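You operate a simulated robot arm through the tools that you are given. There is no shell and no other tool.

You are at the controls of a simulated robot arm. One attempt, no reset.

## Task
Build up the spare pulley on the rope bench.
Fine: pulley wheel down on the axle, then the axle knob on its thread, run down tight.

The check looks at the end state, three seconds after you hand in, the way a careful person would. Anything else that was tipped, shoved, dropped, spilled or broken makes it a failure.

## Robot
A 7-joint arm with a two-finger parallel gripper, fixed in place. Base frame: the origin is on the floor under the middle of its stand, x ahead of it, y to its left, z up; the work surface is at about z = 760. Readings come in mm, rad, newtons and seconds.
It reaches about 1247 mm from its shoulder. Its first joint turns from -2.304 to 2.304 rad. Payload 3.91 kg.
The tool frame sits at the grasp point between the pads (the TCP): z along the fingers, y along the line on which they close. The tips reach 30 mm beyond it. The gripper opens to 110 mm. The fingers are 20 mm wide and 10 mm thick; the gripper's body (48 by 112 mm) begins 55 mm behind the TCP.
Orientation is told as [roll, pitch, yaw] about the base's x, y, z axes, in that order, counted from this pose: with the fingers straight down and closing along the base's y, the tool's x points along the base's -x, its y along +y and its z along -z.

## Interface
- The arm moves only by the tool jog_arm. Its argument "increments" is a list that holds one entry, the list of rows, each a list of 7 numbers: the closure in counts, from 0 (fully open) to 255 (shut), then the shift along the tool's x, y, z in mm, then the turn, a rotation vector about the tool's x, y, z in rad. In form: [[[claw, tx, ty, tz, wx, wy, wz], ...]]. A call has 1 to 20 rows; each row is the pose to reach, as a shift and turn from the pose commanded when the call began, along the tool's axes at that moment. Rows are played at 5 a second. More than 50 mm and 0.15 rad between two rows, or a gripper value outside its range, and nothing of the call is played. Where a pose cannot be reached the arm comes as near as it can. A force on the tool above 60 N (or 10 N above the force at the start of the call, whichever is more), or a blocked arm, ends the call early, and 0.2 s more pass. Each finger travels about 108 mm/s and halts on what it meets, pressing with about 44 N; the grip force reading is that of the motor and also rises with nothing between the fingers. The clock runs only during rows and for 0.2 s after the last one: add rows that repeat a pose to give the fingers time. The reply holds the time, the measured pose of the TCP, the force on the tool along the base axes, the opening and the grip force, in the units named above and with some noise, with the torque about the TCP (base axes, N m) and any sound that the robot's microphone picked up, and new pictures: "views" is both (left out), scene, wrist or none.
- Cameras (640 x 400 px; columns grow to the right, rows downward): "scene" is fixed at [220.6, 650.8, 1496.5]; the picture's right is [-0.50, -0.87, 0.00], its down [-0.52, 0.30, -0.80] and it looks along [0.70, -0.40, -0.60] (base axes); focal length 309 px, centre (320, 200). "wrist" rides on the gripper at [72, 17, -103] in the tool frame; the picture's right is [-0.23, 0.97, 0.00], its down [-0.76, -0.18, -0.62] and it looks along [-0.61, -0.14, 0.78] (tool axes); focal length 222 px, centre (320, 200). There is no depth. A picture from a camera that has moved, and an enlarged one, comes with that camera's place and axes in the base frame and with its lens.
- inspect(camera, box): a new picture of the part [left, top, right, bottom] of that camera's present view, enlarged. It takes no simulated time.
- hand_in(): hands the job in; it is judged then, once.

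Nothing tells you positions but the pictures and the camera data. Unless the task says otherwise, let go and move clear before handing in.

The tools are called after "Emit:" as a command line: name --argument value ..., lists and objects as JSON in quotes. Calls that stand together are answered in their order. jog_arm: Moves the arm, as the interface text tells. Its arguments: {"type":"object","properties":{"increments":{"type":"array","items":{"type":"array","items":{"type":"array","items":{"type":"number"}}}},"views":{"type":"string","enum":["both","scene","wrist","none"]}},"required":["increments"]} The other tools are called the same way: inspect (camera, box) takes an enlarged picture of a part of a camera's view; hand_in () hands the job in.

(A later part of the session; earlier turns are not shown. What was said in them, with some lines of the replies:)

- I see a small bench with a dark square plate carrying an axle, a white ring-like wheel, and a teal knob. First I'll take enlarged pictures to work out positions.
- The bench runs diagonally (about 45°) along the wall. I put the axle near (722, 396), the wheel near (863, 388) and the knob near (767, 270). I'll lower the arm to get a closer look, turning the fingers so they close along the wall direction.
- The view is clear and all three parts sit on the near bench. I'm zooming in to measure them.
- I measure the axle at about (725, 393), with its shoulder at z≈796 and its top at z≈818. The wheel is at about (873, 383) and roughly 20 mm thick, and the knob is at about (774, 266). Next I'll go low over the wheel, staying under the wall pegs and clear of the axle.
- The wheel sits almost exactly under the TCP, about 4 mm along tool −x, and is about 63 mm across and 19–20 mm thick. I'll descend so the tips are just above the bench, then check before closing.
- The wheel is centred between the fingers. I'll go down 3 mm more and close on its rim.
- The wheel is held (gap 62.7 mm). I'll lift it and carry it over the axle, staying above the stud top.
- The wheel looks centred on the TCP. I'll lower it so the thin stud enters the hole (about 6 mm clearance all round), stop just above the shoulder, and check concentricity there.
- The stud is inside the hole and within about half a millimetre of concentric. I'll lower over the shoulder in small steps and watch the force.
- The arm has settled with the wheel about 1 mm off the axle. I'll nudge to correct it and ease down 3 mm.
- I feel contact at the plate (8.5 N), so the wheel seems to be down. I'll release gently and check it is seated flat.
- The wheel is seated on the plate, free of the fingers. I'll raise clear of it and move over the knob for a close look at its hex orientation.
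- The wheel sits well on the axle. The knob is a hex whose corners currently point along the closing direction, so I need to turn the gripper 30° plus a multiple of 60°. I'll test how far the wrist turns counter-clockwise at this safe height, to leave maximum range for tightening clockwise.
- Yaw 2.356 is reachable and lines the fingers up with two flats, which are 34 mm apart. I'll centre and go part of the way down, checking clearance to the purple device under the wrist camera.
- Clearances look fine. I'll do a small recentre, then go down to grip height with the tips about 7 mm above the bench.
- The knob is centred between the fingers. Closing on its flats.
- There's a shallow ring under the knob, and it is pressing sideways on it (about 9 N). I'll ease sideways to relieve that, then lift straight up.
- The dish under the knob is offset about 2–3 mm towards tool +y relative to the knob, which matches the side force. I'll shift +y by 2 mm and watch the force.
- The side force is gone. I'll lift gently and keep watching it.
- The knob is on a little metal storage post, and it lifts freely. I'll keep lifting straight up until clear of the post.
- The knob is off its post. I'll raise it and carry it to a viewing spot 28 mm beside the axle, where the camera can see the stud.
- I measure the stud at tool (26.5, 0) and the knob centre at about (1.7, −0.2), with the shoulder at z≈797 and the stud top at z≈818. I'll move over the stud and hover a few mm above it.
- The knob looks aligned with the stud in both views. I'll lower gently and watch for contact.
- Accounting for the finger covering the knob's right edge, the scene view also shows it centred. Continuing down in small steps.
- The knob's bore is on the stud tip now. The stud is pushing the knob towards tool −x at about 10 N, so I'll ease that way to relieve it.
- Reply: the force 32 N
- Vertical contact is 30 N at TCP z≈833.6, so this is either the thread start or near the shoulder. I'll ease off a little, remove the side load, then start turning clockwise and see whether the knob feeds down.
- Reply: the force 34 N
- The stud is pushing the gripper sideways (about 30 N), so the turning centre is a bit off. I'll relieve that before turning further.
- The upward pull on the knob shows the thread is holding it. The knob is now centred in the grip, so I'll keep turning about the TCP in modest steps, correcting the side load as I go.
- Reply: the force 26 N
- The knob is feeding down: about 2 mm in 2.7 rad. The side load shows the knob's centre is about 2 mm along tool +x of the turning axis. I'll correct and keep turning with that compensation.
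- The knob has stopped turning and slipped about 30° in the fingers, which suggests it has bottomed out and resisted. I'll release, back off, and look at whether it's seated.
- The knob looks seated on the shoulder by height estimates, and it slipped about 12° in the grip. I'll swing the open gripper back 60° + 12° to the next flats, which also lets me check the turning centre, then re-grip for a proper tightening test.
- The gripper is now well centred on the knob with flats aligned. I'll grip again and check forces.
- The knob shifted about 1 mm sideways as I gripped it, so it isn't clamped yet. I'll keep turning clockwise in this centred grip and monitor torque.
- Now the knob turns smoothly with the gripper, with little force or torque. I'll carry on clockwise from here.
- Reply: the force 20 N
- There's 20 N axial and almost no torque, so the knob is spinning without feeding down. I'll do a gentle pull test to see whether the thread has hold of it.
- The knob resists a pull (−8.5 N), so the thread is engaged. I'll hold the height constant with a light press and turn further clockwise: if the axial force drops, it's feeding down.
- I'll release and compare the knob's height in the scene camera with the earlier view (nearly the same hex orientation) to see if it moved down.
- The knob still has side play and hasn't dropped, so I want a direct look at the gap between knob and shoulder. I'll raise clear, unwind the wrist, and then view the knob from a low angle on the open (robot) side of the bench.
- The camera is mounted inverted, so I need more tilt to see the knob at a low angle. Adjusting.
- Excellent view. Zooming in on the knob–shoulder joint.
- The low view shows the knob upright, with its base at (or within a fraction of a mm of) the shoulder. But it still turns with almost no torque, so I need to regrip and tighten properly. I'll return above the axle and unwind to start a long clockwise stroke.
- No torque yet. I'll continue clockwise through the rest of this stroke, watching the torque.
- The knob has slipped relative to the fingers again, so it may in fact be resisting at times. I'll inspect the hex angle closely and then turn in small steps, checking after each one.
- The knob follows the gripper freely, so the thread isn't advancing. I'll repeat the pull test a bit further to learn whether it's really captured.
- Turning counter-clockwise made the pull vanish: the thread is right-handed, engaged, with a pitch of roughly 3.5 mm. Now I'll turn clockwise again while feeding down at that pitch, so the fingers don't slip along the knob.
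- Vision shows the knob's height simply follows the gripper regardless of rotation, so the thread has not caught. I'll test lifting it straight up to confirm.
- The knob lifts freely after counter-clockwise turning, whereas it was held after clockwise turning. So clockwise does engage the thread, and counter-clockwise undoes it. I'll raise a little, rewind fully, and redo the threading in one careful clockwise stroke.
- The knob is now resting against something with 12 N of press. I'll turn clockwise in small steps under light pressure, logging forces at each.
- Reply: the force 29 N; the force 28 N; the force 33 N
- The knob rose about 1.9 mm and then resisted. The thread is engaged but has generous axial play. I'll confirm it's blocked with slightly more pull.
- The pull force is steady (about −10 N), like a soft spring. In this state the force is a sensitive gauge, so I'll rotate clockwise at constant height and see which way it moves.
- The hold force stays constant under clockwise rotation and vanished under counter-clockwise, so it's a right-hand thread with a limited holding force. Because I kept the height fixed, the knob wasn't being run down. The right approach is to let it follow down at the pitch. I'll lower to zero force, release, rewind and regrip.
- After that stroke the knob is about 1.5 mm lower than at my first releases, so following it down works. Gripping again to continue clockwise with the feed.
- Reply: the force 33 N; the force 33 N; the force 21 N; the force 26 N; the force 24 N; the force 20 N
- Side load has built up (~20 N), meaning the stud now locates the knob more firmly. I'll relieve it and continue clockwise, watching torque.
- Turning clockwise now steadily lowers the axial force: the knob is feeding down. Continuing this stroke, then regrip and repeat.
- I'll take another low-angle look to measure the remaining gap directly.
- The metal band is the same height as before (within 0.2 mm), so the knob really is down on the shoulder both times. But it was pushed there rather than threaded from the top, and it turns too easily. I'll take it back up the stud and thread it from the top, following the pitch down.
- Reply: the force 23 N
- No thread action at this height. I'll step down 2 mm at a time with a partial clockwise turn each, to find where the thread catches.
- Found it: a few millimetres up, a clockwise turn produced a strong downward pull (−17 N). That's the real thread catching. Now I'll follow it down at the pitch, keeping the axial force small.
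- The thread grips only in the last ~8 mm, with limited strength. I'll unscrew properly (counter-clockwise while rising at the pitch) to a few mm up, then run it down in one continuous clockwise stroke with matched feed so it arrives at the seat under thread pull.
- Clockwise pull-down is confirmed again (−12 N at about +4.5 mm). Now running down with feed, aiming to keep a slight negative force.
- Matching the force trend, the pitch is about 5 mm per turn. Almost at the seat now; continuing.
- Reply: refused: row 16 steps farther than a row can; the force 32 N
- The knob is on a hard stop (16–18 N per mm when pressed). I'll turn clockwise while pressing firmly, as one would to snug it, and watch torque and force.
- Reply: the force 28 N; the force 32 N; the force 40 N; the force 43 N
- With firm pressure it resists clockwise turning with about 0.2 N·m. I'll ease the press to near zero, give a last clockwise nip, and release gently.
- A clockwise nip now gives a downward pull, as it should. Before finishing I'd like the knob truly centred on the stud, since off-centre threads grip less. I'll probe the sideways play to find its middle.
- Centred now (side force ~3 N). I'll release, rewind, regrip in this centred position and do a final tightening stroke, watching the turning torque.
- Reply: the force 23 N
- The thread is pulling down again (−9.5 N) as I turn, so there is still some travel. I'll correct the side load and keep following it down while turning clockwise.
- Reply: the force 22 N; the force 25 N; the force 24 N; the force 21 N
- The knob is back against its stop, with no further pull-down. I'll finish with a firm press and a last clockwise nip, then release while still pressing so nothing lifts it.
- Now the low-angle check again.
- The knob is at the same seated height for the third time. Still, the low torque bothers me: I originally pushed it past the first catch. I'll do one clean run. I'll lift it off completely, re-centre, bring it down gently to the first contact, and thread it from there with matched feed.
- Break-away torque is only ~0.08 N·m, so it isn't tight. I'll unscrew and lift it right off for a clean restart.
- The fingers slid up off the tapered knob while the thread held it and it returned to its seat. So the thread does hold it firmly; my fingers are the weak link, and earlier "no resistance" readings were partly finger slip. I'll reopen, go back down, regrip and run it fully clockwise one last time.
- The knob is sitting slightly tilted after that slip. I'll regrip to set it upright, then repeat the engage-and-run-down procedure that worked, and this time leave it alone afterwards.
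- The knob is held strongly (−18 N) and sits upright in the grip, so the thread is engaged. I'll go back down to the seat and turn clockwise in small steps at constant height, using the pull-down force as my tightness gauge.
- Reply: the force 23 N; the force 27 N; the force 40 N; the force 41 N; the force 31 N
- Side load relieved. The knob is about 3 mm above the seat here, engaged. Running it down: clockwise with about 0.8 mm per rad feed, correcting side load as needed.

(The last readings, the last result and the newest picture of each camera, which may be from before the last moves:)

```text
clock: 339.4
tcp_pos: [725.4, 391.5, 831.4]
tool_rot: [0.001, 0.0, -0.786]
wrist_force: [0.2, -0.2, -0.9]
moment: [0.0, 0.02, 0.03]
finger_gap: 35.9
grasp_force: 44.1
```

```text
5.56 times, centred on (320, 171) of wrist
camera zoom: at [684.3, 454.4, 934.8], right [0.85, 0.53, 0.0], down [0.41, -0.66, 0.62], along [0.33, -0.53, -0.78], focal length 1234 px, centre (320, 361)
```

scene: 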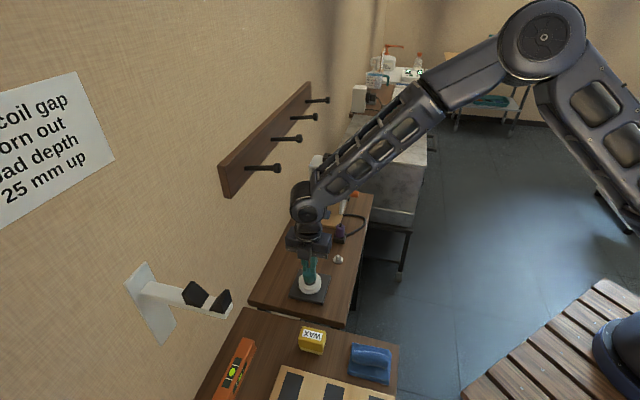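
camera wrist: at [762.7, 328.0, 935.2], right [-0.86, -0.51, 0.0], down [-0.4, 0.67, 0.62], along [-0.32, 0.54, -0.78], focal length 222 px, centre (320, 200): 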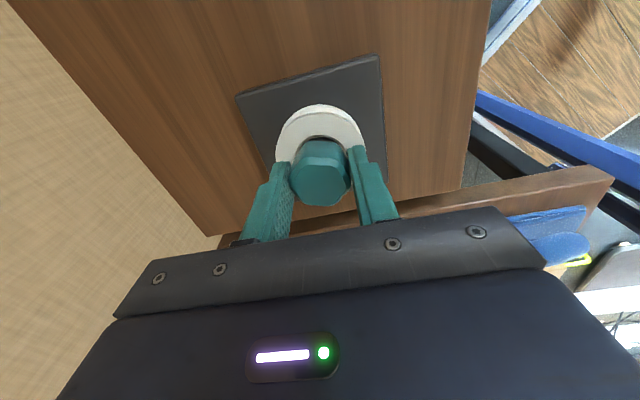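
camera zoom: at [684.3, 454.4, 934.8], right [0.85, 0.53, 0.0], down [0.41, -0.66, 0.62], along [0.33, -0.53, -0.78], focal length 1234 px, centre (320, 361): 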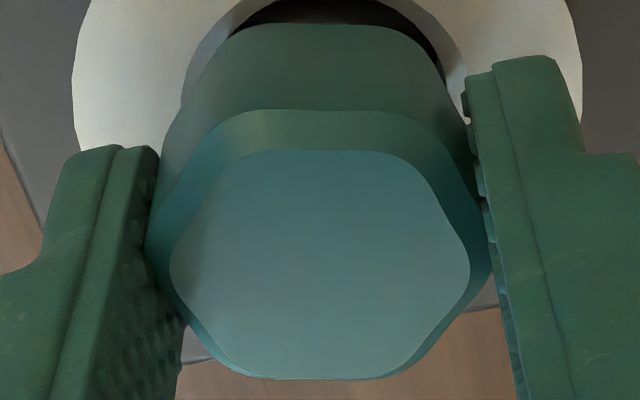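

The forces stay near zero while it descends, so it's threading cleanly. Continuing to the seat.

Emit:
jog_arm --increments '[[[230, 0, 0, 0.1, 0, 0, 0.13], [230, 0, 0, 0.2, 0, 0, 0.26], [230, 0, 0, 0.2, 0, 0, 0.26]]]' --views "none"

Emit:
jog_arm --increments '[[[230, 0, 0, 0.1, 0, 0, 0.13], [230, 0, 0, 0.2, 0, 0, 0.26], [230, 0, 0, 0.2, 0, 0, 0.26]]]' --views "none"

Emit:
jog_arm --increments '[[[230, 0, 0, 0.1, 0, 0, 0.13], [230, 0, 0, 0.2, 0, 0, 0.26], [230, 0, 0, 0.2, 0, 0, 0.26]]]' --views "none"

Emit:
jog_arm --increments '[[[230, 0, 0, 0.1, 0, 0, 0.13], [230, 0, 0, 0.2, 0, 0, 0.26], [230, 0, 0, 0.2, 0, 0, 0.26]]]' --views "none"

Emit:
inspect --camera "scene" --box '[300, 262, 325, 287]'

Emit:
inspect --camera "wrist" --box '[285, 135, 355, 207]'

```text
clock: 340.2
tcp_pos: [724.6, 391.3, 831.0]
tool_rot: [0.001, -0.001, -1.046]
wrist_force: [-0.4, -0.4, -1.2]
moment: [0.0, 0.02, 0.01]
finger_gap: 36.2
grasp_force: 43.8
```

```text
clock: 341.0
tcp_pos: [724.9, 391.8, 831.1]
tool_rot: [0.001, 0.0, -1.306]
wrist_force: [5.3, 0.0, 15.7]
moment: [-0.19, -0.2, 0.02]
finger_gap: 35.7
grasp_force: 44.1
```

```text
clock: 341.8
tcp_pos: [724.6, 391.1, 830.8]
tool_rot: [0.001, 0.002, -1.563]
wrist_force: [6.5, -0.6, 31.2]
moment: [-0.32, -0.15, 0.02]
finger_gap: 36.0
grasp_force: 44.1
```

```text
clock: 342.6
tcp_pos: [724.2, 391.5, 830.9]
tool_rot: [0.0, 0.0, -1.826]
wrist_force: [6.5, 0.1, 30.2]
moment: [-0.32, -0.08, -0.01]
finger_gap: 35.7
grasp_force: 44.0
```

```text
16.00 times, centred on (312, 274) of scene
camera zoom: at [220.6, 650.8, 1496.5], right [-0.5, -0.87, 0.0], down [-0.52, 0.3, -0.8], along [0.7, -0.4, -0.6], focal length 4938 px, centre (440, -992)
```

zoom: 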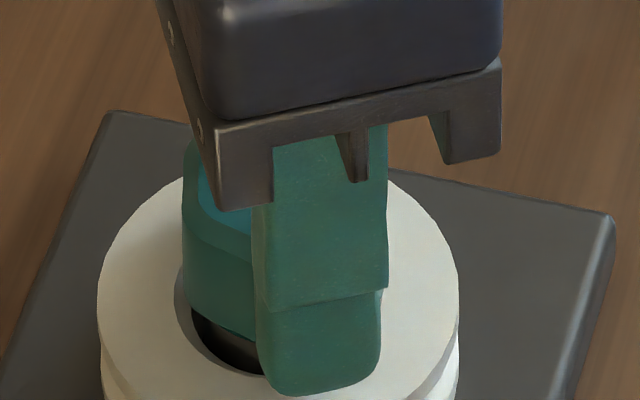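

```text
5.56 times, centred on (320, 171) of wrist
camera zoom: at [757.8, 457.0, 934.2], right [0.88, -0.47, 0.0], down [-0.36, -0.69, 0.62], along [-0.29, -0.55, -0.78], focal length 1234 px, centre (320, 361)
```

zoom: 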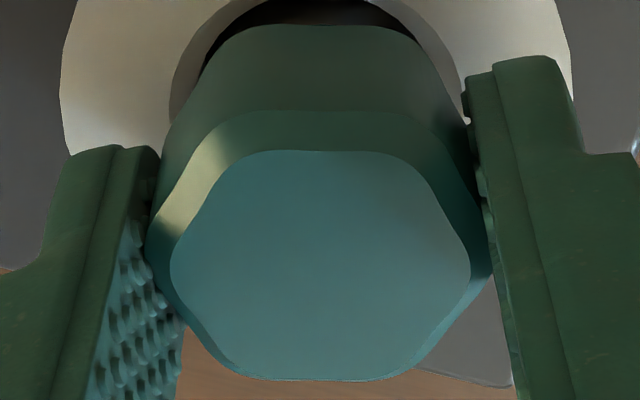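

The axial force jumped as soon as the knob reached the seat, at yaw about −1.2. I'll back off the over-press and see how it behaves right around that contact point.

Emit:
jog_arm --increments '[[[230, 0, 0, -0.5, 0, 0, 0], [230, 0, 0, -1.0, 0, 0, 0], [230, 0, 0, -1.0, 0, 0, 0]]]' --views "none"

Emit:
jog_arm --increments '[[[230, 0, 0, 0, 0, 0, 0.1], [230, 0, 0, 0, 0, 0, 0.2]]]' --views "none"

Emit:
jog_arm --increments '[[[230, 0, 0, 0, 0, 0, 0.1], [230, 0, 0, 0, 0, 0, 0.2]]]' --views "none"

Emit:
jog_arm --increments '[[[230, 0, 0, 0, 0, 0, 0.1], [230, 0, 0, 0, 0, 0, 0.2]]]' --views "none"

Emit:
inspect --camera "wrist" --box '[285, 135, 355, 207]'

```text
clock: 343.4
tcp_pos: [723.0, 391.9, 831.9]
tool_rot: [-0.002, -0.003, -1.825]
wrist_force: [3.5, 2.3, 8.3]
moment: [-0.09, -0.14, 0.06]
finger_gap: 35.7
grasp_force: 43.9
```

```text
clock: 344.0
tcp_pos: [724.6, 392.8, 830.3]
tool_rot: [-0.001, -0.002, -2.023]
wrist_force: [-0.5, 0.1, -0.4]
moment: [0.02, 0.0, 0.0]
finger_gap: 36.0
grasp_force: 43.8
```

```text
clock: 344.6
tcp_pos: [724.9, 391.4, 831.0]
tool_rot: [-0.002, 0.002, -2.225]
wrist_force: [0.8, -0.3, -3.4]
moment: [-0.02, -0.02, 0.0]
finger_gap: 36.0
grasp_force: 43.6
```

```text
clock: 345.2
tcp_pos: [723.8, 392.2, 831.3]
tool_rot: [0.0, 0.0, -2.427]
wrist_force: [0.5, 0.2, -4.5]
moment: [0.01, 0.01, -0.02]
finger_gap: 36.1
grasp_force: 43.4
```

```text
5.56 times, centred on (320, 171) of wrist
camera zoom: at [789.2, 426.5, 934.8], right [0.47, -0.88, 0.0], down [-0.69, -0.37, 0.62], along [-0.55, -0.29, -0.78], focal length 1234 px, centre (320, 361)
```

zoom: 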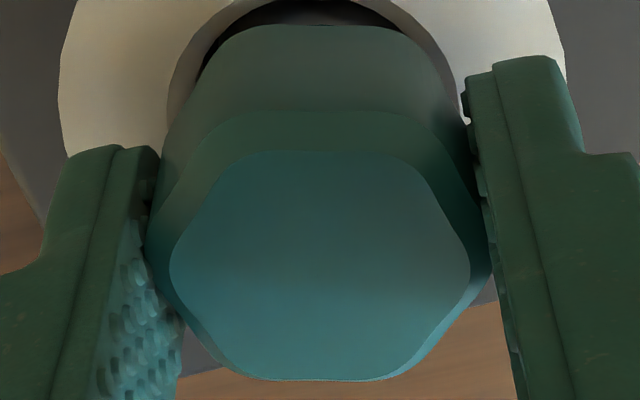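

It's still feeding down with clockwise rotation, so that stop was only me over-feeding. Continuing carefully.

Emit:
jog_arm --increments '[[[230, 0, 0, 0.15, 0, 0, 0.1], [230, 0, 0, 0.25, 0, 0, 0.2]]]' --views "none"

Emit:
jog_arm --increments '[[[230, 0, 0, 0.08, 0, 0, 0.1], [230, 0, 0, 0.16, 0, 0, 0.2]]]' --views "none"

Emit:
jog_arm --increments '[[[150, 0, 0, 0, 0, 0, 0.06], [130, 0, 0, 0, 0, 0, 0.06], [130, 0, 0, 0, 0, 0, 0.06], [130, 0, 0, 0, 0, 0, 0.06]]]' --views "none"

Emit:
inspect --camera "scene" --box '[300, 262, 325, 287]'

Emit:
inspect --camera "wrist" --box '[270, 110, 370, 205]'

```text
clock: 345.8
tcp_pos: [724.0, 392.7, 831.1]
tool_rot: [0.0, 0.001, -2.626]
wrist_force: [0.0, -0.6, -3.0]
moment: [0.01, -0.01, -0.02]
finger_gap: 35.8
grasp_force: 44.0
```

```text
clock: 346.4
tcp_pos: [724.4, 391.4, 830.9]
tool_rot: [0.001, 0.0, -2.826]
wrist_force: [0.6, -0.8, -1.8]
moment: [-0.01, 0.02, -0.02]
finger_gap: 35.9
grasp_force: 44.3
```

```text
clock: 347.4
tcp_pos: [723.8, 393.6, 832.1]
tool_rot: [-0.001, -0.001, -2.886]
wrist_force: [-0.1, -1.0, 0.6]
moment: [0.01, -0.03, 0.02]
finger_gap: 53.7
grasp_force: 0.1
```

```text
16.00 times, centred on (312, 274) of scene
camera zoom: at [220.6, 650.8, 1496.5], right [-0.5, -0.87, 0.0], down [-0.52, 0.3, -0.8], along [0.7, -0.4, -0.6], focal length 4938 px, centre (440, -992)
```

zoom: 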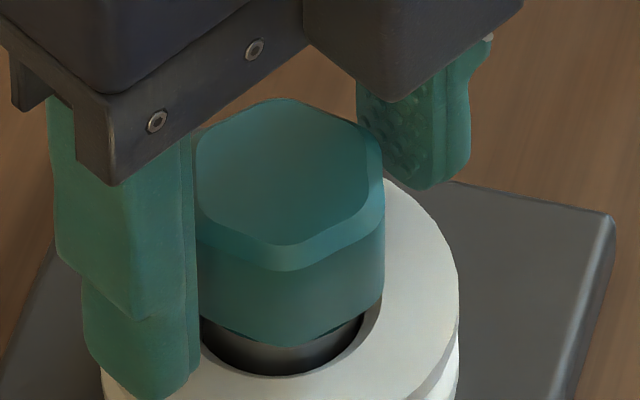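

```text
4.21 times, centred on (320, 158) of wrist
camera zoom: at [797.9, 394.1, 934.7], right [0.03, -1.0, 0.0], down [-0.78, -0.02, 0.62], along [-0.62, -0.02, -0.78], focal length 935 px, centre (320, 379)
```

zoom: 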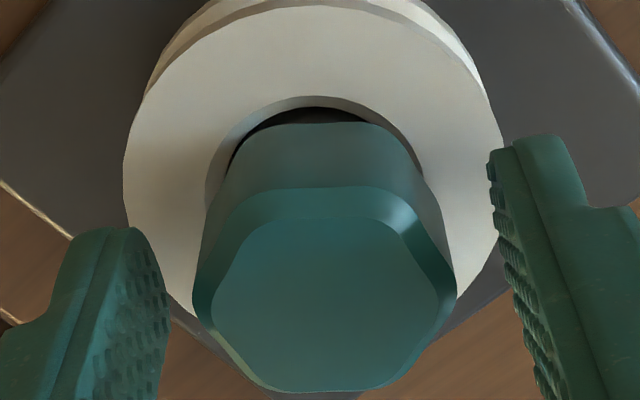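

Emit:
jog_arm --increments '[[[130, 0, 0, 0, 0, 0, -0.145], [130, 0, 0, 0, 0, 0, -0.29], [130, 0, 0, 0, 0, 0, -0.435], [130, 0, 0, 0, 0, 0, -0.58], [130, 0, 0, 0, 0, 0, -0.725], [130, 0, 0, 0, 0, 0, -0.87], [130, 0, 0, 0, 0, 0, -1.015], [130, 0, 0, 0, 0, 0, -1.16], [130, 0, 0, 0, 0, 0, -1.305], [130, 0, 0, 0, 0, 0, -1.45], [130, 0, 0, 0, 0, 0, -1.595], [130, 0, 0, 0, 0, 0, -1.74], [130, 0, 0, 0, 0, 0, -1.885], [130, 0, 0, 0, 0, 0, -2.03], [130, 0, 0, 0, 0, 0, -2.175], [130, 0, 0, 0, 0, 0, -2.32], [130, 0, 0, 0, 0, 0, -2.465], [130, 0, 0, 0, 0, 0, -2.61], [130, 0, 0, 0, 0, 0, -2.755], [130, 0, 0, 0, 0, 0, -2.9]]]' --views "none"

Emit:
jog_arm --increments '[[[130, 0, 0, 0, 0, 0, -0.14], [130, 0, 0, 0, 0, 0, -0.28], [130, 0, 0, 0, 0, 0, -0.42], [130, 0, 0, 0, 0, 0, -0.56], [130, 0, 0, 0, 0, 0, -0.7], [130, 0, 0, 0, 0, 0, -0.84], [130, 0, 0, 0, 0, 0, -0.98], [130, 0, 0, 0, 0, 0, -1.12], [130, 0, 0, 0, 0, 0, -1.26], [130, 0, 0, 0, 0, 0, -1.4], [130, 0, 0, 0, 0, 0, -1.54], [130, 0, 0, 0, 0, 0, -1.68], [130, 0, 0, 0, 0, 0, -1.82], [130, 0, 0, 0, 0, 0, -1.96], [130, 0, 0, 0, 0, 0, -2.1], [130, 0, 0, 0, 0, 0, -2.24], [130, 0, 0, 0, 0, 0, -2.336], [130, 0, 0, 0, 0, 0, -2.336], [130, 0, 0, 0, 0, 0, -2.336]]]' --views "none"

Emit:
inspect --camera "wrist" --box '[270, 110, 370, 205]'

Emit:
inspect --camera "scene" --box '[300, 262, 325, 287]'

```text
clock: 351.6
tcp_pos: [725.3, 392.4, 830.3]
tool_rot: [0.0, 0.001, 0.019]
wrist_force: [0.3, 0.2, -0.4]
moment: [0.03, 0.0, 0.0]
finger_gap: 53.7
grasp_force: 0.0
```

```text
clock: 355.6
tcp_pos: [724.3, 391.2, 830.3]
tool_rot: [0.0, 0.0, 2.353]
wrist_force: [0.7, 0.4, 0.3]
moment: [-0.02, -0.03, -0.01]
finger_gap: 54.2
grasp_force: 0.1
```

```text
4.21 times, centred on (320, 158) of wrist
camera zoom: at [762.7, 328.5, 933.7], right [-0.85, -0.52, 0.0], down [-0.41, 0.67, 0.62], along [-0.33, 0.53, -0.78], focal length 935 px, centre (320, 379)
```

zoom: 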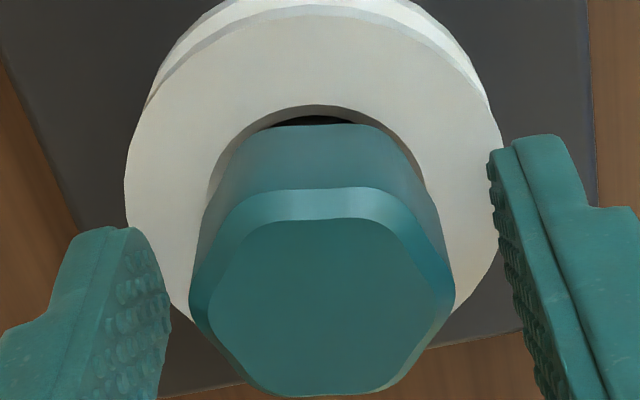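

```text
16.00 times, centred on (312, 274) of scene
camera zoom: at [220.6, 650.8, 1496.5], right [-0.5, -0.87, 0.0], down [-0.52, 0.3, -0.8], along [0.7, -0.4, -0.6], focal length 4938 px, centre (440, -992)
```

zoom: 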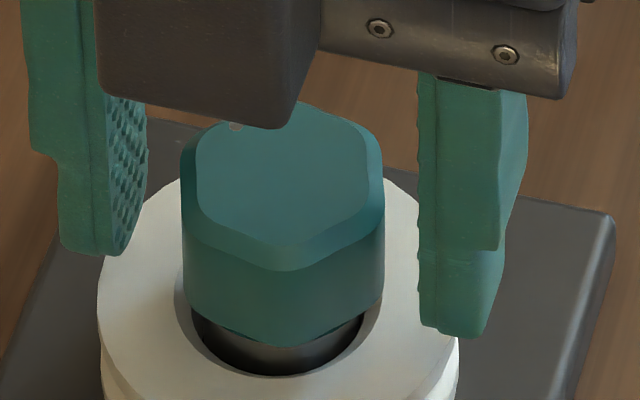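

Emit:
jog_arm --increments '[[[130, 0, 0.5, 0, 0, 0, 0], [150, 0, 0.5, 0, 0, 0, 0], [170, 0, 0.5, 0, 0, 0, 0], [230, 0, 0.5, 0, 0, 0, 0], [230, 0, 0.5, 0, 0, 0, 0], [230, 0, 0.5, 0, 0, 0, 0]]]' --views "none"

Emit:
jog_arm --increments '[[[230, 0, 0, 0, 0, 0, 0.1], [230, 0, 0, 0, 0, 0, 0.2]]]' --views "none"

Emit:
jog_arm --increments '[[[230, 0, 0, 0, 0, 0, 0.1], [230, 0, 0, 0, 0, 0, 0.2]]]' --views "none"

Emit:
jog_arm --increments '[[[230, 0, 0, 0, 0, 0, 0.1], [230, 0, 0, 0, 0, 0, 0.2]]]' --views "none"

Emit:
jog_arm --increments '[[[230, 0, 0, 0, 0, 0, 0.1], [230, 0, 0, 0, 0, 0, 0.2]]]' --views "none"

Emit:
jog_arm --increments '[[[230, 0, 0, 0, 0, 0, 0.1], [230, 0, 0, 0, 0, 0, 0.2]]]' --views "none"

Emit:
inspect --camera "wrist" --box '[285, 135, 355, 207]'

```text
clock: 357.0
tcp_pos: [725.6, 391.7, 830.0]
tool_rot: [0.002, -0.001, 2.349]
wrist_force: [-0.4, 0.2, 0.6]
moment: [0.02, -0.02, 0.02]
finger_gap: 36.4
grasp_force: 43.6
```

```text
clock: 357.6
tcp_pos: [724.0, 390.8, 831.0]
tool_rot: [0.0, 0.0, 2.15]
wrist_force: [0.5, 2.8, -0.3]
moment: [0.06, -0.03, 0.04]
finger_gap: 36.2
grasp_force: 44.3
```

```text
clock: 358.2
tcp_pos: [725.1, 392.1, 831.0]
tool_rot: [0.0, 0.0, 1.95]
wrist_force: [3.5, 3.3, 0.6]
moment: [0.09, -0.05, 0.01]
finger_gap: 36.3
grasp_force: 43.8
```

```text
clock: 358.8
tcp_pos: [723.5, 391.8, 830.2]
tool_rot: [0.001, 0.0, 1.752]
wrist_force: [0.9, 1.0, 1.7]
moment: [0.08, -0.02, 0.01]
finger_gap: 36.2
grasp_force: 44.4
```

```text
clock: 359.4
tcp_pos: [723.6, 391.5, 830.6]
tool_rot: [-0.001, 0.002, 1.551]
wrist_force: [0.0, 2.2, 0.5]
moment: [0.08, 0.03, 0.01]
finger_gap: 36.0
grasp_force: 43.6
```

```text
clock: 360.0
tcp_pos: [724.7, 391.6, 832.1]
tool_rot: [-0.001, 0.0, 1.352]
wrist_force: [0.4, 2.5, -0.2]
moment: [0.07, -0.03, 0.03]
finger_gap: 36.1
grasp_force: 43.7
```

```text
5.56 times, centred on (320, 171) of wrist
camera zoom: at [690.5, 324.1, 934.2], right [-0.9, 0.43, 0.0], down [0.34, 0.7, 0.62], along [0.27, 0.56, -0.78], focal length 1234 px, centre (320, 361)
```

zoom: 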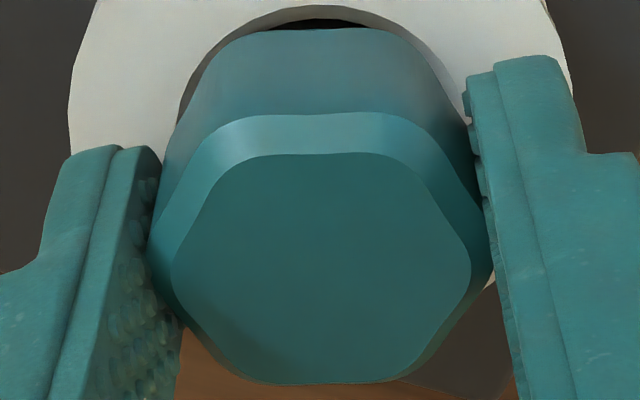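

Emit:
jog_arm --increments '[[[230, 0, 0, -0.4, 0, 0, 0], [230, 0, 0, -0.8, 0, 0, 0], [230, 0, 0, -0.8, 0, 0, 0]]]' --views "none"

Emit:
jog_arm --increments '[[[230, 0, 0, -0.4, 0, 0, 0], [230, 0, 0, -0.8, 0, 0, 0], [230, 0, 0, -0.8, 0, 0, 0]]]' --views "none"

Emit:
inspect --camera "scene" --box '[300, 262, 325, 287]'

Emit:
inspect --camera "wrist" --box '[285, 135, 355, 207]'

```text
clock: 360.8
tcp_pos: [724.9, 390.4, 830.8]
tool_rot: [0.0, 0.0, 1.352]
wrist_force: [-1.1, 6.9, -6.4]
moment: [0.19, 0.04, -0.01]
finger_gap: 36.2
grasp_force: 44.3
```

```text
clock: 361.6
tcp_pos: [724.4, 390.6, 832.3]
tool_rot: [0.001, 0.001, 1.351]
wrist_force: [-1.1, -0.7, -4.3]
moment: [-0.03, 0.03, 0.01]
finger_gap: 36.2
grasp_force: 43.7
```

```text
16.00 times, centred on (312, 274) of scene
camera zoom: at [220.6, 650.8, 1496.5], right [-0.5, -0.87, 0.0], down [-0.52, 0.3, -0.8], along [0.7, -0.4, -0.6], focal length 4938 px, centre (440, -992)
```

zoom: 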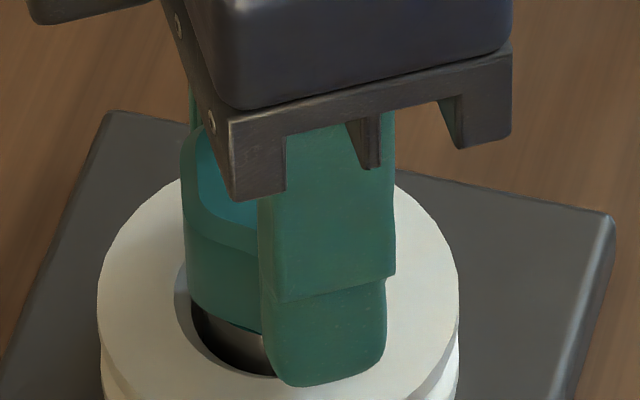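

```text
5.56 times, centred on (320, 171) of wrist
camera zoom: at [691.5, 323.8, 935.8], right [-0.9, 0.43, 0.0], down [0.34, 0.71, 0.62], along [0.27, 0.56, -0.78], focal length 1234 px, centre (320, 361)
```

zoom: 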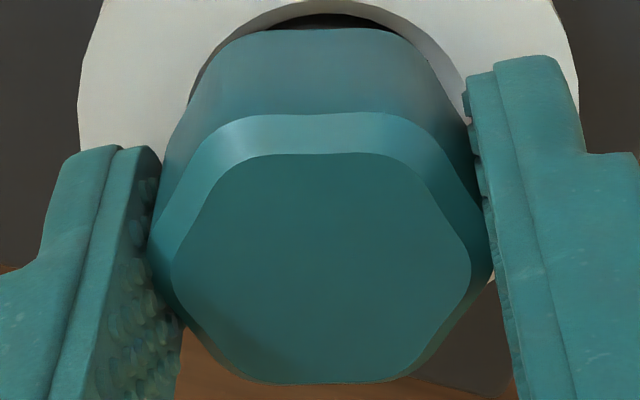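

The pull test gives a gentle, spring-like resistance back towards the seat: it is on its thread and fully down. I'll return to the seat, finish with a long clockwise turn under light press, then release without lifting.

Emit:
jog_arm --increments '[[[230, 0, 0, 0.6, 0, 0, 0], [230, 0, 0, 1.2, 0, 0, 0], [230, 0, 0, 1.9, 0, 0, 0], [230, 0, 0, 1.9, 0, 0, 0]]]' --views "none"

Emit:
jog_arm --increments '[[[230, 0, 0, 0, 0, 0, 0.13], [230, 0, 0, 0, 0, 0, 0.26], [230, 0, 0, 0, 0, 0, 0.39], [230, 0, 0, 0, 0, 0, 0.52], [230, 0, 0, 0, 0, 0, 0.65], [230, 0, 0, 0, 0, 0, 0.78], [230, 0, 0, 0, 0, 0, 0.91], [230, 0, 0, 0, 0, 0, 1.04]]]' --views "none"

Emit:
jog_arm --increments '[[[230, 0, 0, 0, 0, 0, 0.13], [230, 0, 0, 0, 0, 0, 0.26], [230, 0, 0, 0, 0, 0, 0.39], [230, 0, 0, 0, 0, 0, 0.52], [230, 0, 0, 0, 0, 0, 0.65], [230, 0, 0, 0, 0, 0, 0.78], [230, 0, 0, 0, 0, 0, 0.91], [230, 0, 0, 0, 0, 0, 1.04]]]' --views "none"

Emit:
jog_arm --increments '[[[230, 0, 0, 0, 0, 0, 0.13], [230, 0, 0, 0, 0, 0, 0.26], [230, 0, 0, 0, 0, 0, 0.39], [230, 0, 0, 0, 0, 0, 0.52], [230, 0, 0, 0, 0, 0, 0.65], [230, 0, 0, 0, 0, 0, 0.78], [230, 0, 0, 0, 0, 0, 0.91], [230, 0, 0, 0, 0, 0, 1.04]]]' --views "none"

Emit:
inspect --camera "wrist" --box '[285, 135, 355, 207]'

Emit:
inspect --camera "scene" --box '[300, 262, 325, 287]'

```text
clock: 362.6
tcp_pos: [724.3, 391.2, 831.1]
tool_rot: [-0.001, 0.0, 1.354]
wrist_force: [-1.6, 1.4, 15.6]
moment: [0.22, 0.03, 0.02]
finger_gap: 36.1
grasp_force: 44.0
```

```text
clock: 364.4
tcp_pos: [723.6, 391.5, 830.1]
tool_rot: [0.001, 0.0, 0.312]
wrist_force: [-2.2, 4.9, 12.9]
moment: [0.2, -0.11, 0.08]
finger_gap: 36.1
grasp_force: 44.5
```

```text
clock: 366.2
tcp_pos: [724.9, 391.3, 830.2]
tool_rot: [0.0, 0.001, -0.729]
wrist_force: [-1.5, 4.4, 12.9]
moment: [0.0, -0.1, 0.12]
finger_gap: 36.2
grasp_force: 44.1
```

```text
clock: 368.0
tcp_pos: [724.7, 392.0, 830.5]
tool_rot: [0.0, 0.0, -1.771]
wrist_force: [4.2, -1.0, 23.3]
moment: [-0.2, -0.04, 0.14]
finger_gap: 36.1
grasp_force: 44.0
```

```text
5.56 times, centred on (320, 171) of wrist
camera zoom: at [754.6, 458.9, 933.9], right [0.91, -0.42, 0.0], down [-0.33, -0.71, 0.62], along [-0.26, -0.57, -0.78], focal length 1234 px, centre (320, 361)
```

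zoom: 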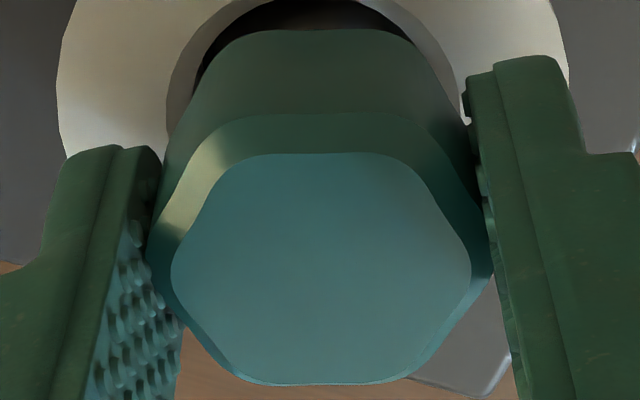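

```text
16.00 times, centred on (312, 274) of scene
camera zoom: at [220.6, 650.8, 1496.5], right [-0.5, -0.87, 0.0], down [-0.52, 0.3, -0.8], along [0.7, -0.4, -0.6], focal length 4938 px, centre (440, -992)
```

zoom: 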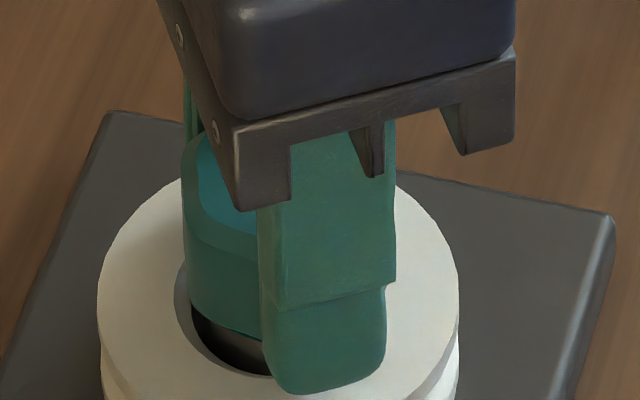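

Torque now rises to about 0.14 N·m under a modest press. One last clockwise turn, then release under light press and back straight out.

Emit:
jog_arm --increments '[[[230, 0, 0, 0, 0, 0, 0.13], [230, 0, 0, 0, 0, 0, 0.26], [230, 0, 0, 0, 0, 0, 0.39], [230, 0, 0, 0, 0, 0, 0.52], [230, 0, 0, 0, 0, 0, 0.65], [230, 0, 0, 0, 0, 0, 0.78], [230, 0, 0, 0, 0, 0, 0.91], [230, 0, 0, 0, 0, 0, 1.04]]]' --views "none"

Emit:
jog_arm --increments '[[[200, 0, 0, -0.3, 0, 0, 0], [150, 0, 0, -0.3, 0, 0, 0], [120, 0, 0, -0.3, 0, 0, 0], [120, 0, 0, -0.3, 0, 0, 0], [120, 0, 0, -0.3, 0, 0, 0]]]' --views "wrist"

Emit:
inspect --camera "wrist" --box '[270, 110, 370, 205]'

Emit:
inspect --camera "scene" --box '[300, 262, 325, 287]'

```text
clock: 369.8
tcp_pos: [725.1, 391.7, 830.1]
tool_rot: [0.001, 0.001, -2.809]
wrist_force: [1.0, 7.4, 5.8]
moment: [0.13, 0.05, 0.03]
finger_gap: 35.9
grasp_force: 44.0
```

```text
clock: 371.0
tcp_pos: [724.5, 391.4, 831.2]
tool_rot: [0.0, 0.0, -2.808]
wrist_force: [0.4, -0.3, -0.2]
moment: [0.05, 0.02, 0.01]
finger_gap: 58.5
grasp_force: 0.1
camera wrist: at [797.9, 399.0, 934.5], right [0.1, -0.99, 0.0], down [-0.78, -0.08, 0.62], along [-0.62, -0.06, -0.78], focal length 222 px, centre (320, 200)
```

wrist: 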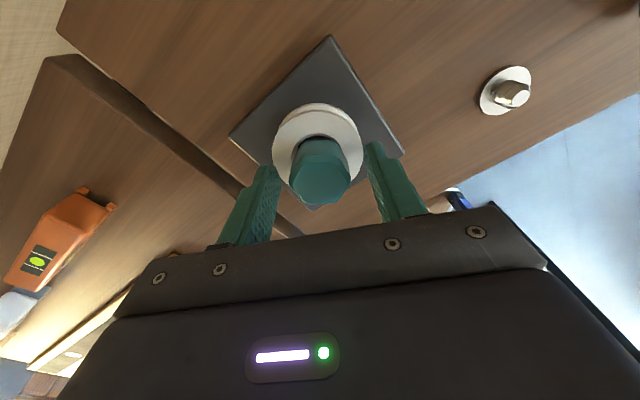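

```text
4.21 times, centred on (320, 158) of wrist
camera zoom: at [797.9, 399.0, 934.5], right [0.1, -0.99, 0.0], down [-0.78, -0.08, 0.62], along [-0.62, -0.06, -0.78], focal length 935 px, centre (320, 379)
```

zoom: 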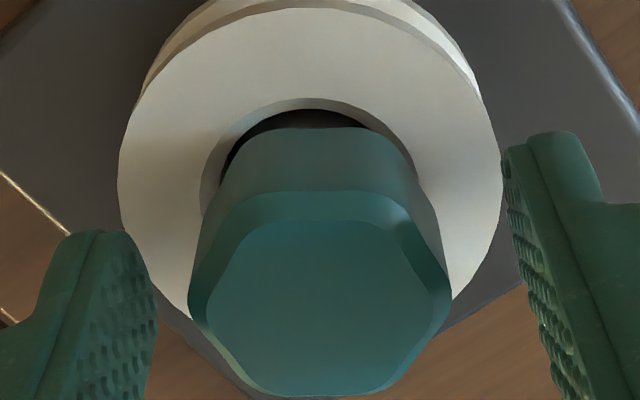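

```text
16.00 times, centred on (312, 274) of scene
camera zoom: at [220.6, 650.8, 1496.5], right [-0.5, -0.87, 0.0], down [-0.52, 0.3, -0.8], along [0.7, -0.4, -0.6], focal length 4938 px, centre (440, -992)
```

zoom: 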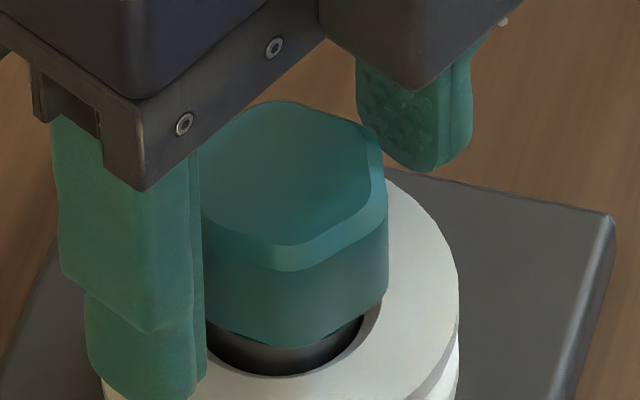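

Emit:
jog_arm --increments '[[[120, 0, 0, -10, 0, 0, 0], [120, 0, 0, -28, 0, 0, 0], [120, 0, 0, -55, 0, 0, 0], [120, 0, 0, -80, 0, 0, -0.145], [120, 0, 0, -80, 0, 0, -0.29], [120, 0, 0, -80, 0, 0, -0.435], [120, 0, 0, -80, 0, 0, -0.58], [120, 0, 0, -80, 0, 0, -0.725], [120, 0, 0, -80, 0, 0, -0.87], [120, 0, 0, -80, 0, 0, -1.015], [120, 0, 0, -80, 0, 0, -1.16], [120, 0, 0, -80, 0, 0, -1.305], [120, 0, 0, -80, 0, 0, -1.45], [120, 0, 0, -80, 0, 0, -1.595], [120, 0, 0, -80, 0, 0, -1.74], [120, 0, 0, -80, 0, 0, -1.885], [120, 0, 0, -80, 0, 0, -2.03], [120, 0, 0, -80, 0, 0, -2.175], [120, 0, 0, -80, 0, 0, -2.32], [120, 0, 0, -80, 0, 0, -2.465]]]' --views "none"

Emit:
jog_arm --increments '[[[120, 0, 0, 0, 0, 0, -0.14], [120, 0, 0, 0, 0, 0, -0.28], [120, 0, 0, 0, 0, 0, -0.42], [120, 0, 0, 0, 0, 0, -0.56], [120, 0, 0, 0, 0, 0, -0.7], [120, 0, 0, 0, 0, 0, -0.84], [120, 0, 0, 0, 0, 0, -0.98], [120, 0, 0, 0, 0, 0, -1.13], [120, 0, 0, 0, 0, 0, -1.13]]]' --views "none"

Emit:
jog_arm --increments '[[[120, 40, 0, 0, 0, 0, 0], [120, 80, 0, 0, 0, 0, 0], [120, 115, 0, 0, 0, -0.07, 0], [120, 145, 0, 0, 0, -0.14, 0], [120, 165, 0, 5, 0, -0.22, 0], [120, 179.5, 0, 15, 0, -0.3, 0], [120, 179.5, 0, 25, 0, -0.38, 0], [120, 179.5, 0, 35, 0, -0.46, 0], [120, 179.5, 0, 45, 0, -0.54, 0], [120, 179.5, 0, 54, 0, -0.62, 0], [120, 179.5, 0, 54, 0, -0.7, 0], [120, 179.5, 0, 54, 0, -0.7, 0]]]' --views "both"

Emit:
inspect --camera "wrist" --box '[325, 160, 355, 185]'

Emit:
inspect --camera "wrist" --box '[315, 150, 360, 202]'

Emit:
inspect --camera "scene" --box '[300, 262, 325, 287]'

```text
clock: 375.2
tcp_pos: [725.2, 392.8, 909.9]
tool_rot: [0.001, -0.001, -0.341]
wrist_force: [-0.2, -0.1, 0.8]
moment: [0.01, 0.02, 0.02]
finger_gap: 58.2
grasp_force: 0.1
```

```text
clock: 377.2
tcp_pos: [724.2, 392.0, 910.7]
tool_rot: [0.0, -0.001, 0.787]
wrist_force: [0.2, 0.0, 0.5]
moment: [-0.03, 0.01, -0.02]
finger_gap: 58.5
grasp_force: 0.1
```

```text
clock: 379.8
tcp_pos: [596.7, 264.4, 856.6]
tool_rot: [0.002, -0.702, 0.787]
wrist_force: [0.0, 0.8, 0.6]
moment: [-0.01, 0.01, -0.01]
finger_gap: 58.0
grasp_force: 0.1
camera wrist: at [498.9, 188.8, 889.2], right [-0.57, 0.81, 0.15], down [0.25, 0.0, 0.97], along [0.78, 0.59, -0.21], focal length 222 px, centre (320, 200)
```

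scene: 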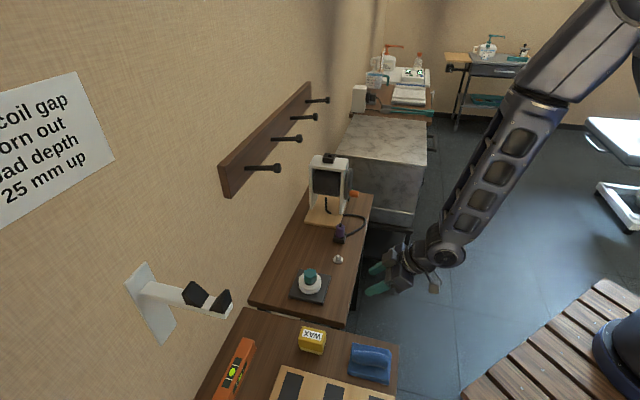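
wrist: 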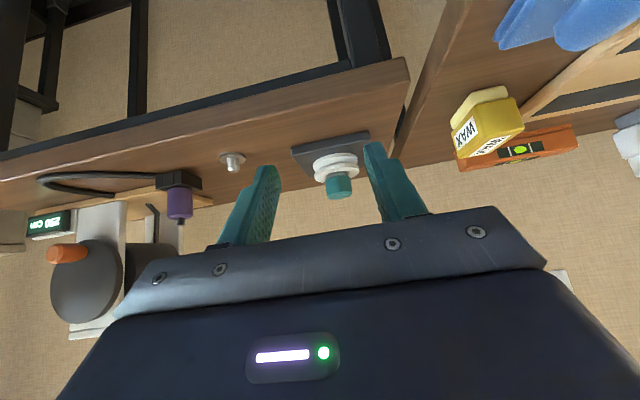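

```text
16.00 times, centred on (340, 172) of wrist
camera zoom: at [498.9, 188.8, 889.2], right [-0.57, 0.81, 0.15], down [0.25, 0.0, 0.97], along [0.78, 0.59, -0.21], focal length 3554 px, centre (0, 640)
```

zoom: 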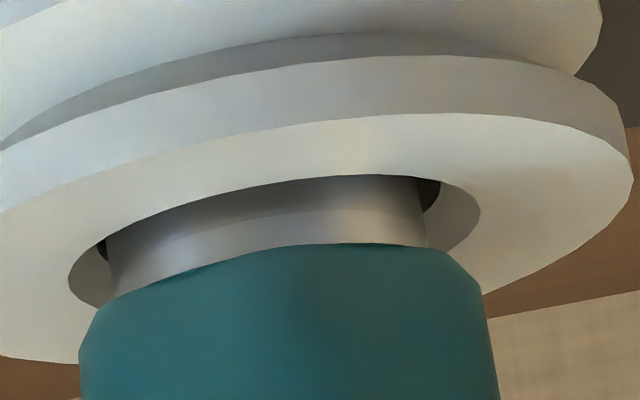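

```text
7.69 times, centred on (338, 176) of wrist
camera zoom: at [498.9, 188.8, 889.2], right [-0.57, 0.81, 0.15], down [0.25, 0.0, 0.97], along [0.78, 0.59, -0.21], focal length 1709 px, centre (185, 385)
```

zoom: 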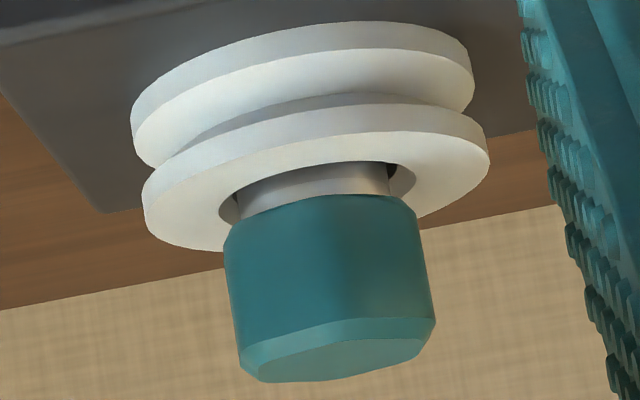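

```text
16.00 times, centred on (312, 274) of scene
camera zoom: at [220.6, 650.8, 1496.5], right [-0.5, -0.87, 0.0], down [-0.52, 0.3, -0.8], along [0.7, -0.4, -0.6], focal length 4938 px, centre (440, -992)
```

zoom: 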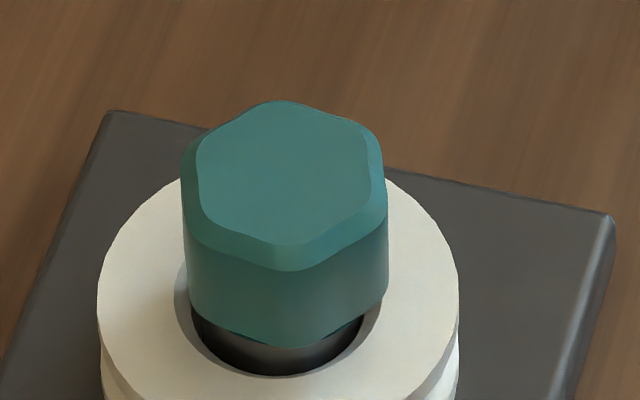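

Emit:
inspect --camera "wrist" --box '[305, 135, 365, 180]'

Emit:
inspect --camera "scene" --box '[240, 180, 400, 320]'

Emit:
inspect --camera "wrist" --box '[330, 164, 350, 182]'

```text
8.89 times, centred on (335, 158) of wrist
camera zoom: at [498.9, 188.8, 889.2], right [-0.57, 0.81, 0.15], down [0.25, 0.0, 0.97], along [0.78, 0.59, -0.21], focal length 1974 px, centre (187, 578)
```

zoom: 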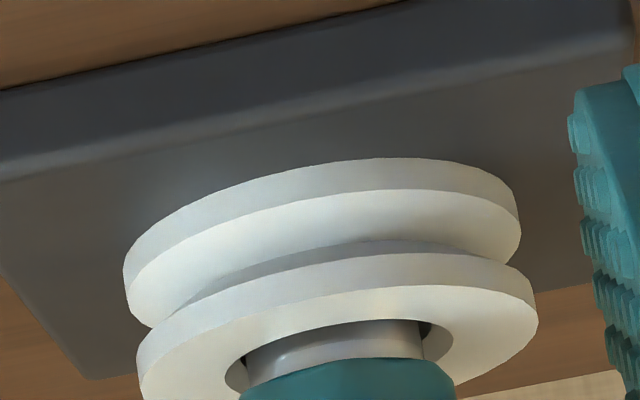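

```text
2.86 times, centred on (320, 250) of scene
camera zoom: at [220.6, 650.8, 1496.5], right [-0.5, -0.87, 0.0], down [-0.52, 0.3, -0.8], along [0.7, -0.4, -0.6], focal length 882 px, centre (320, 57)
```

zoom: 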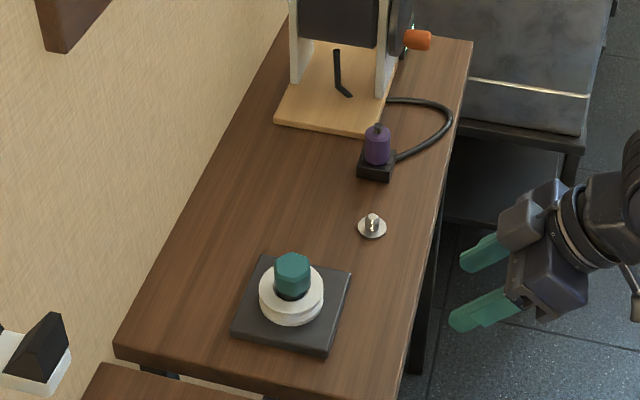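

```text
16.00 times, centred on (340, 173) of wrist
camera zoom: at [498.9, 188.8, 889.2], right [-0.57, 0.81, 0.15], down [0.25, 0.0, 0.97], along [0.78, 0.59, -0.21], focal length 3554 px, centre (0, 632)
```

zoom: 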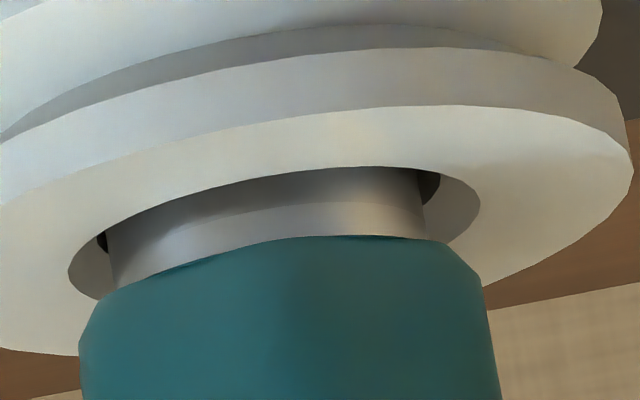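

The pulley wheel sits flat on the plate over the axle. The knob is upright and centred, and it is down on the axle shoulder at the same height each time I turned it fully clockwise. Nothing else on the benches has moved and the gripper is clear.

The one doubt is tightness. I never felt a hard torque stop: the most resistance was about 0.2 N·m, and only while pressing down. I'm handing in now.

Emit:
hand_in

```text
The job is handed in.
```

I've handed the job in with the pulley assembled, but I'm not certain the knob counts as tight.

- **Wheel:** it sits flat on the base plate over the axle.
- **Knob:** it is upright, centred and down on the axle shoulder. In the low-angle check it was at the same height within about 0.5 mm after each run-down.
- **Thread:** turning clockwise pulls the knob down, and after clockwise turning it resists being lifted straight off.
- **Tightness:** I never felt a firm stop. The most turning resistance was about 0.2 N·m, and only while pressing down hard. On one earlier run-down it broke loose at about 0.08 N·m. I did not repeat that test on the final one.
- **Handling along the way:** I first pushed the knob down without threading it, then redid it several times. On one lift the fingers slipped off and left the knob tilted, so I set it upright and ran it down again.
- **Rest of the bench:** nothing else appears to have moved in the last pictures. The gripper is open and clear of the bench.
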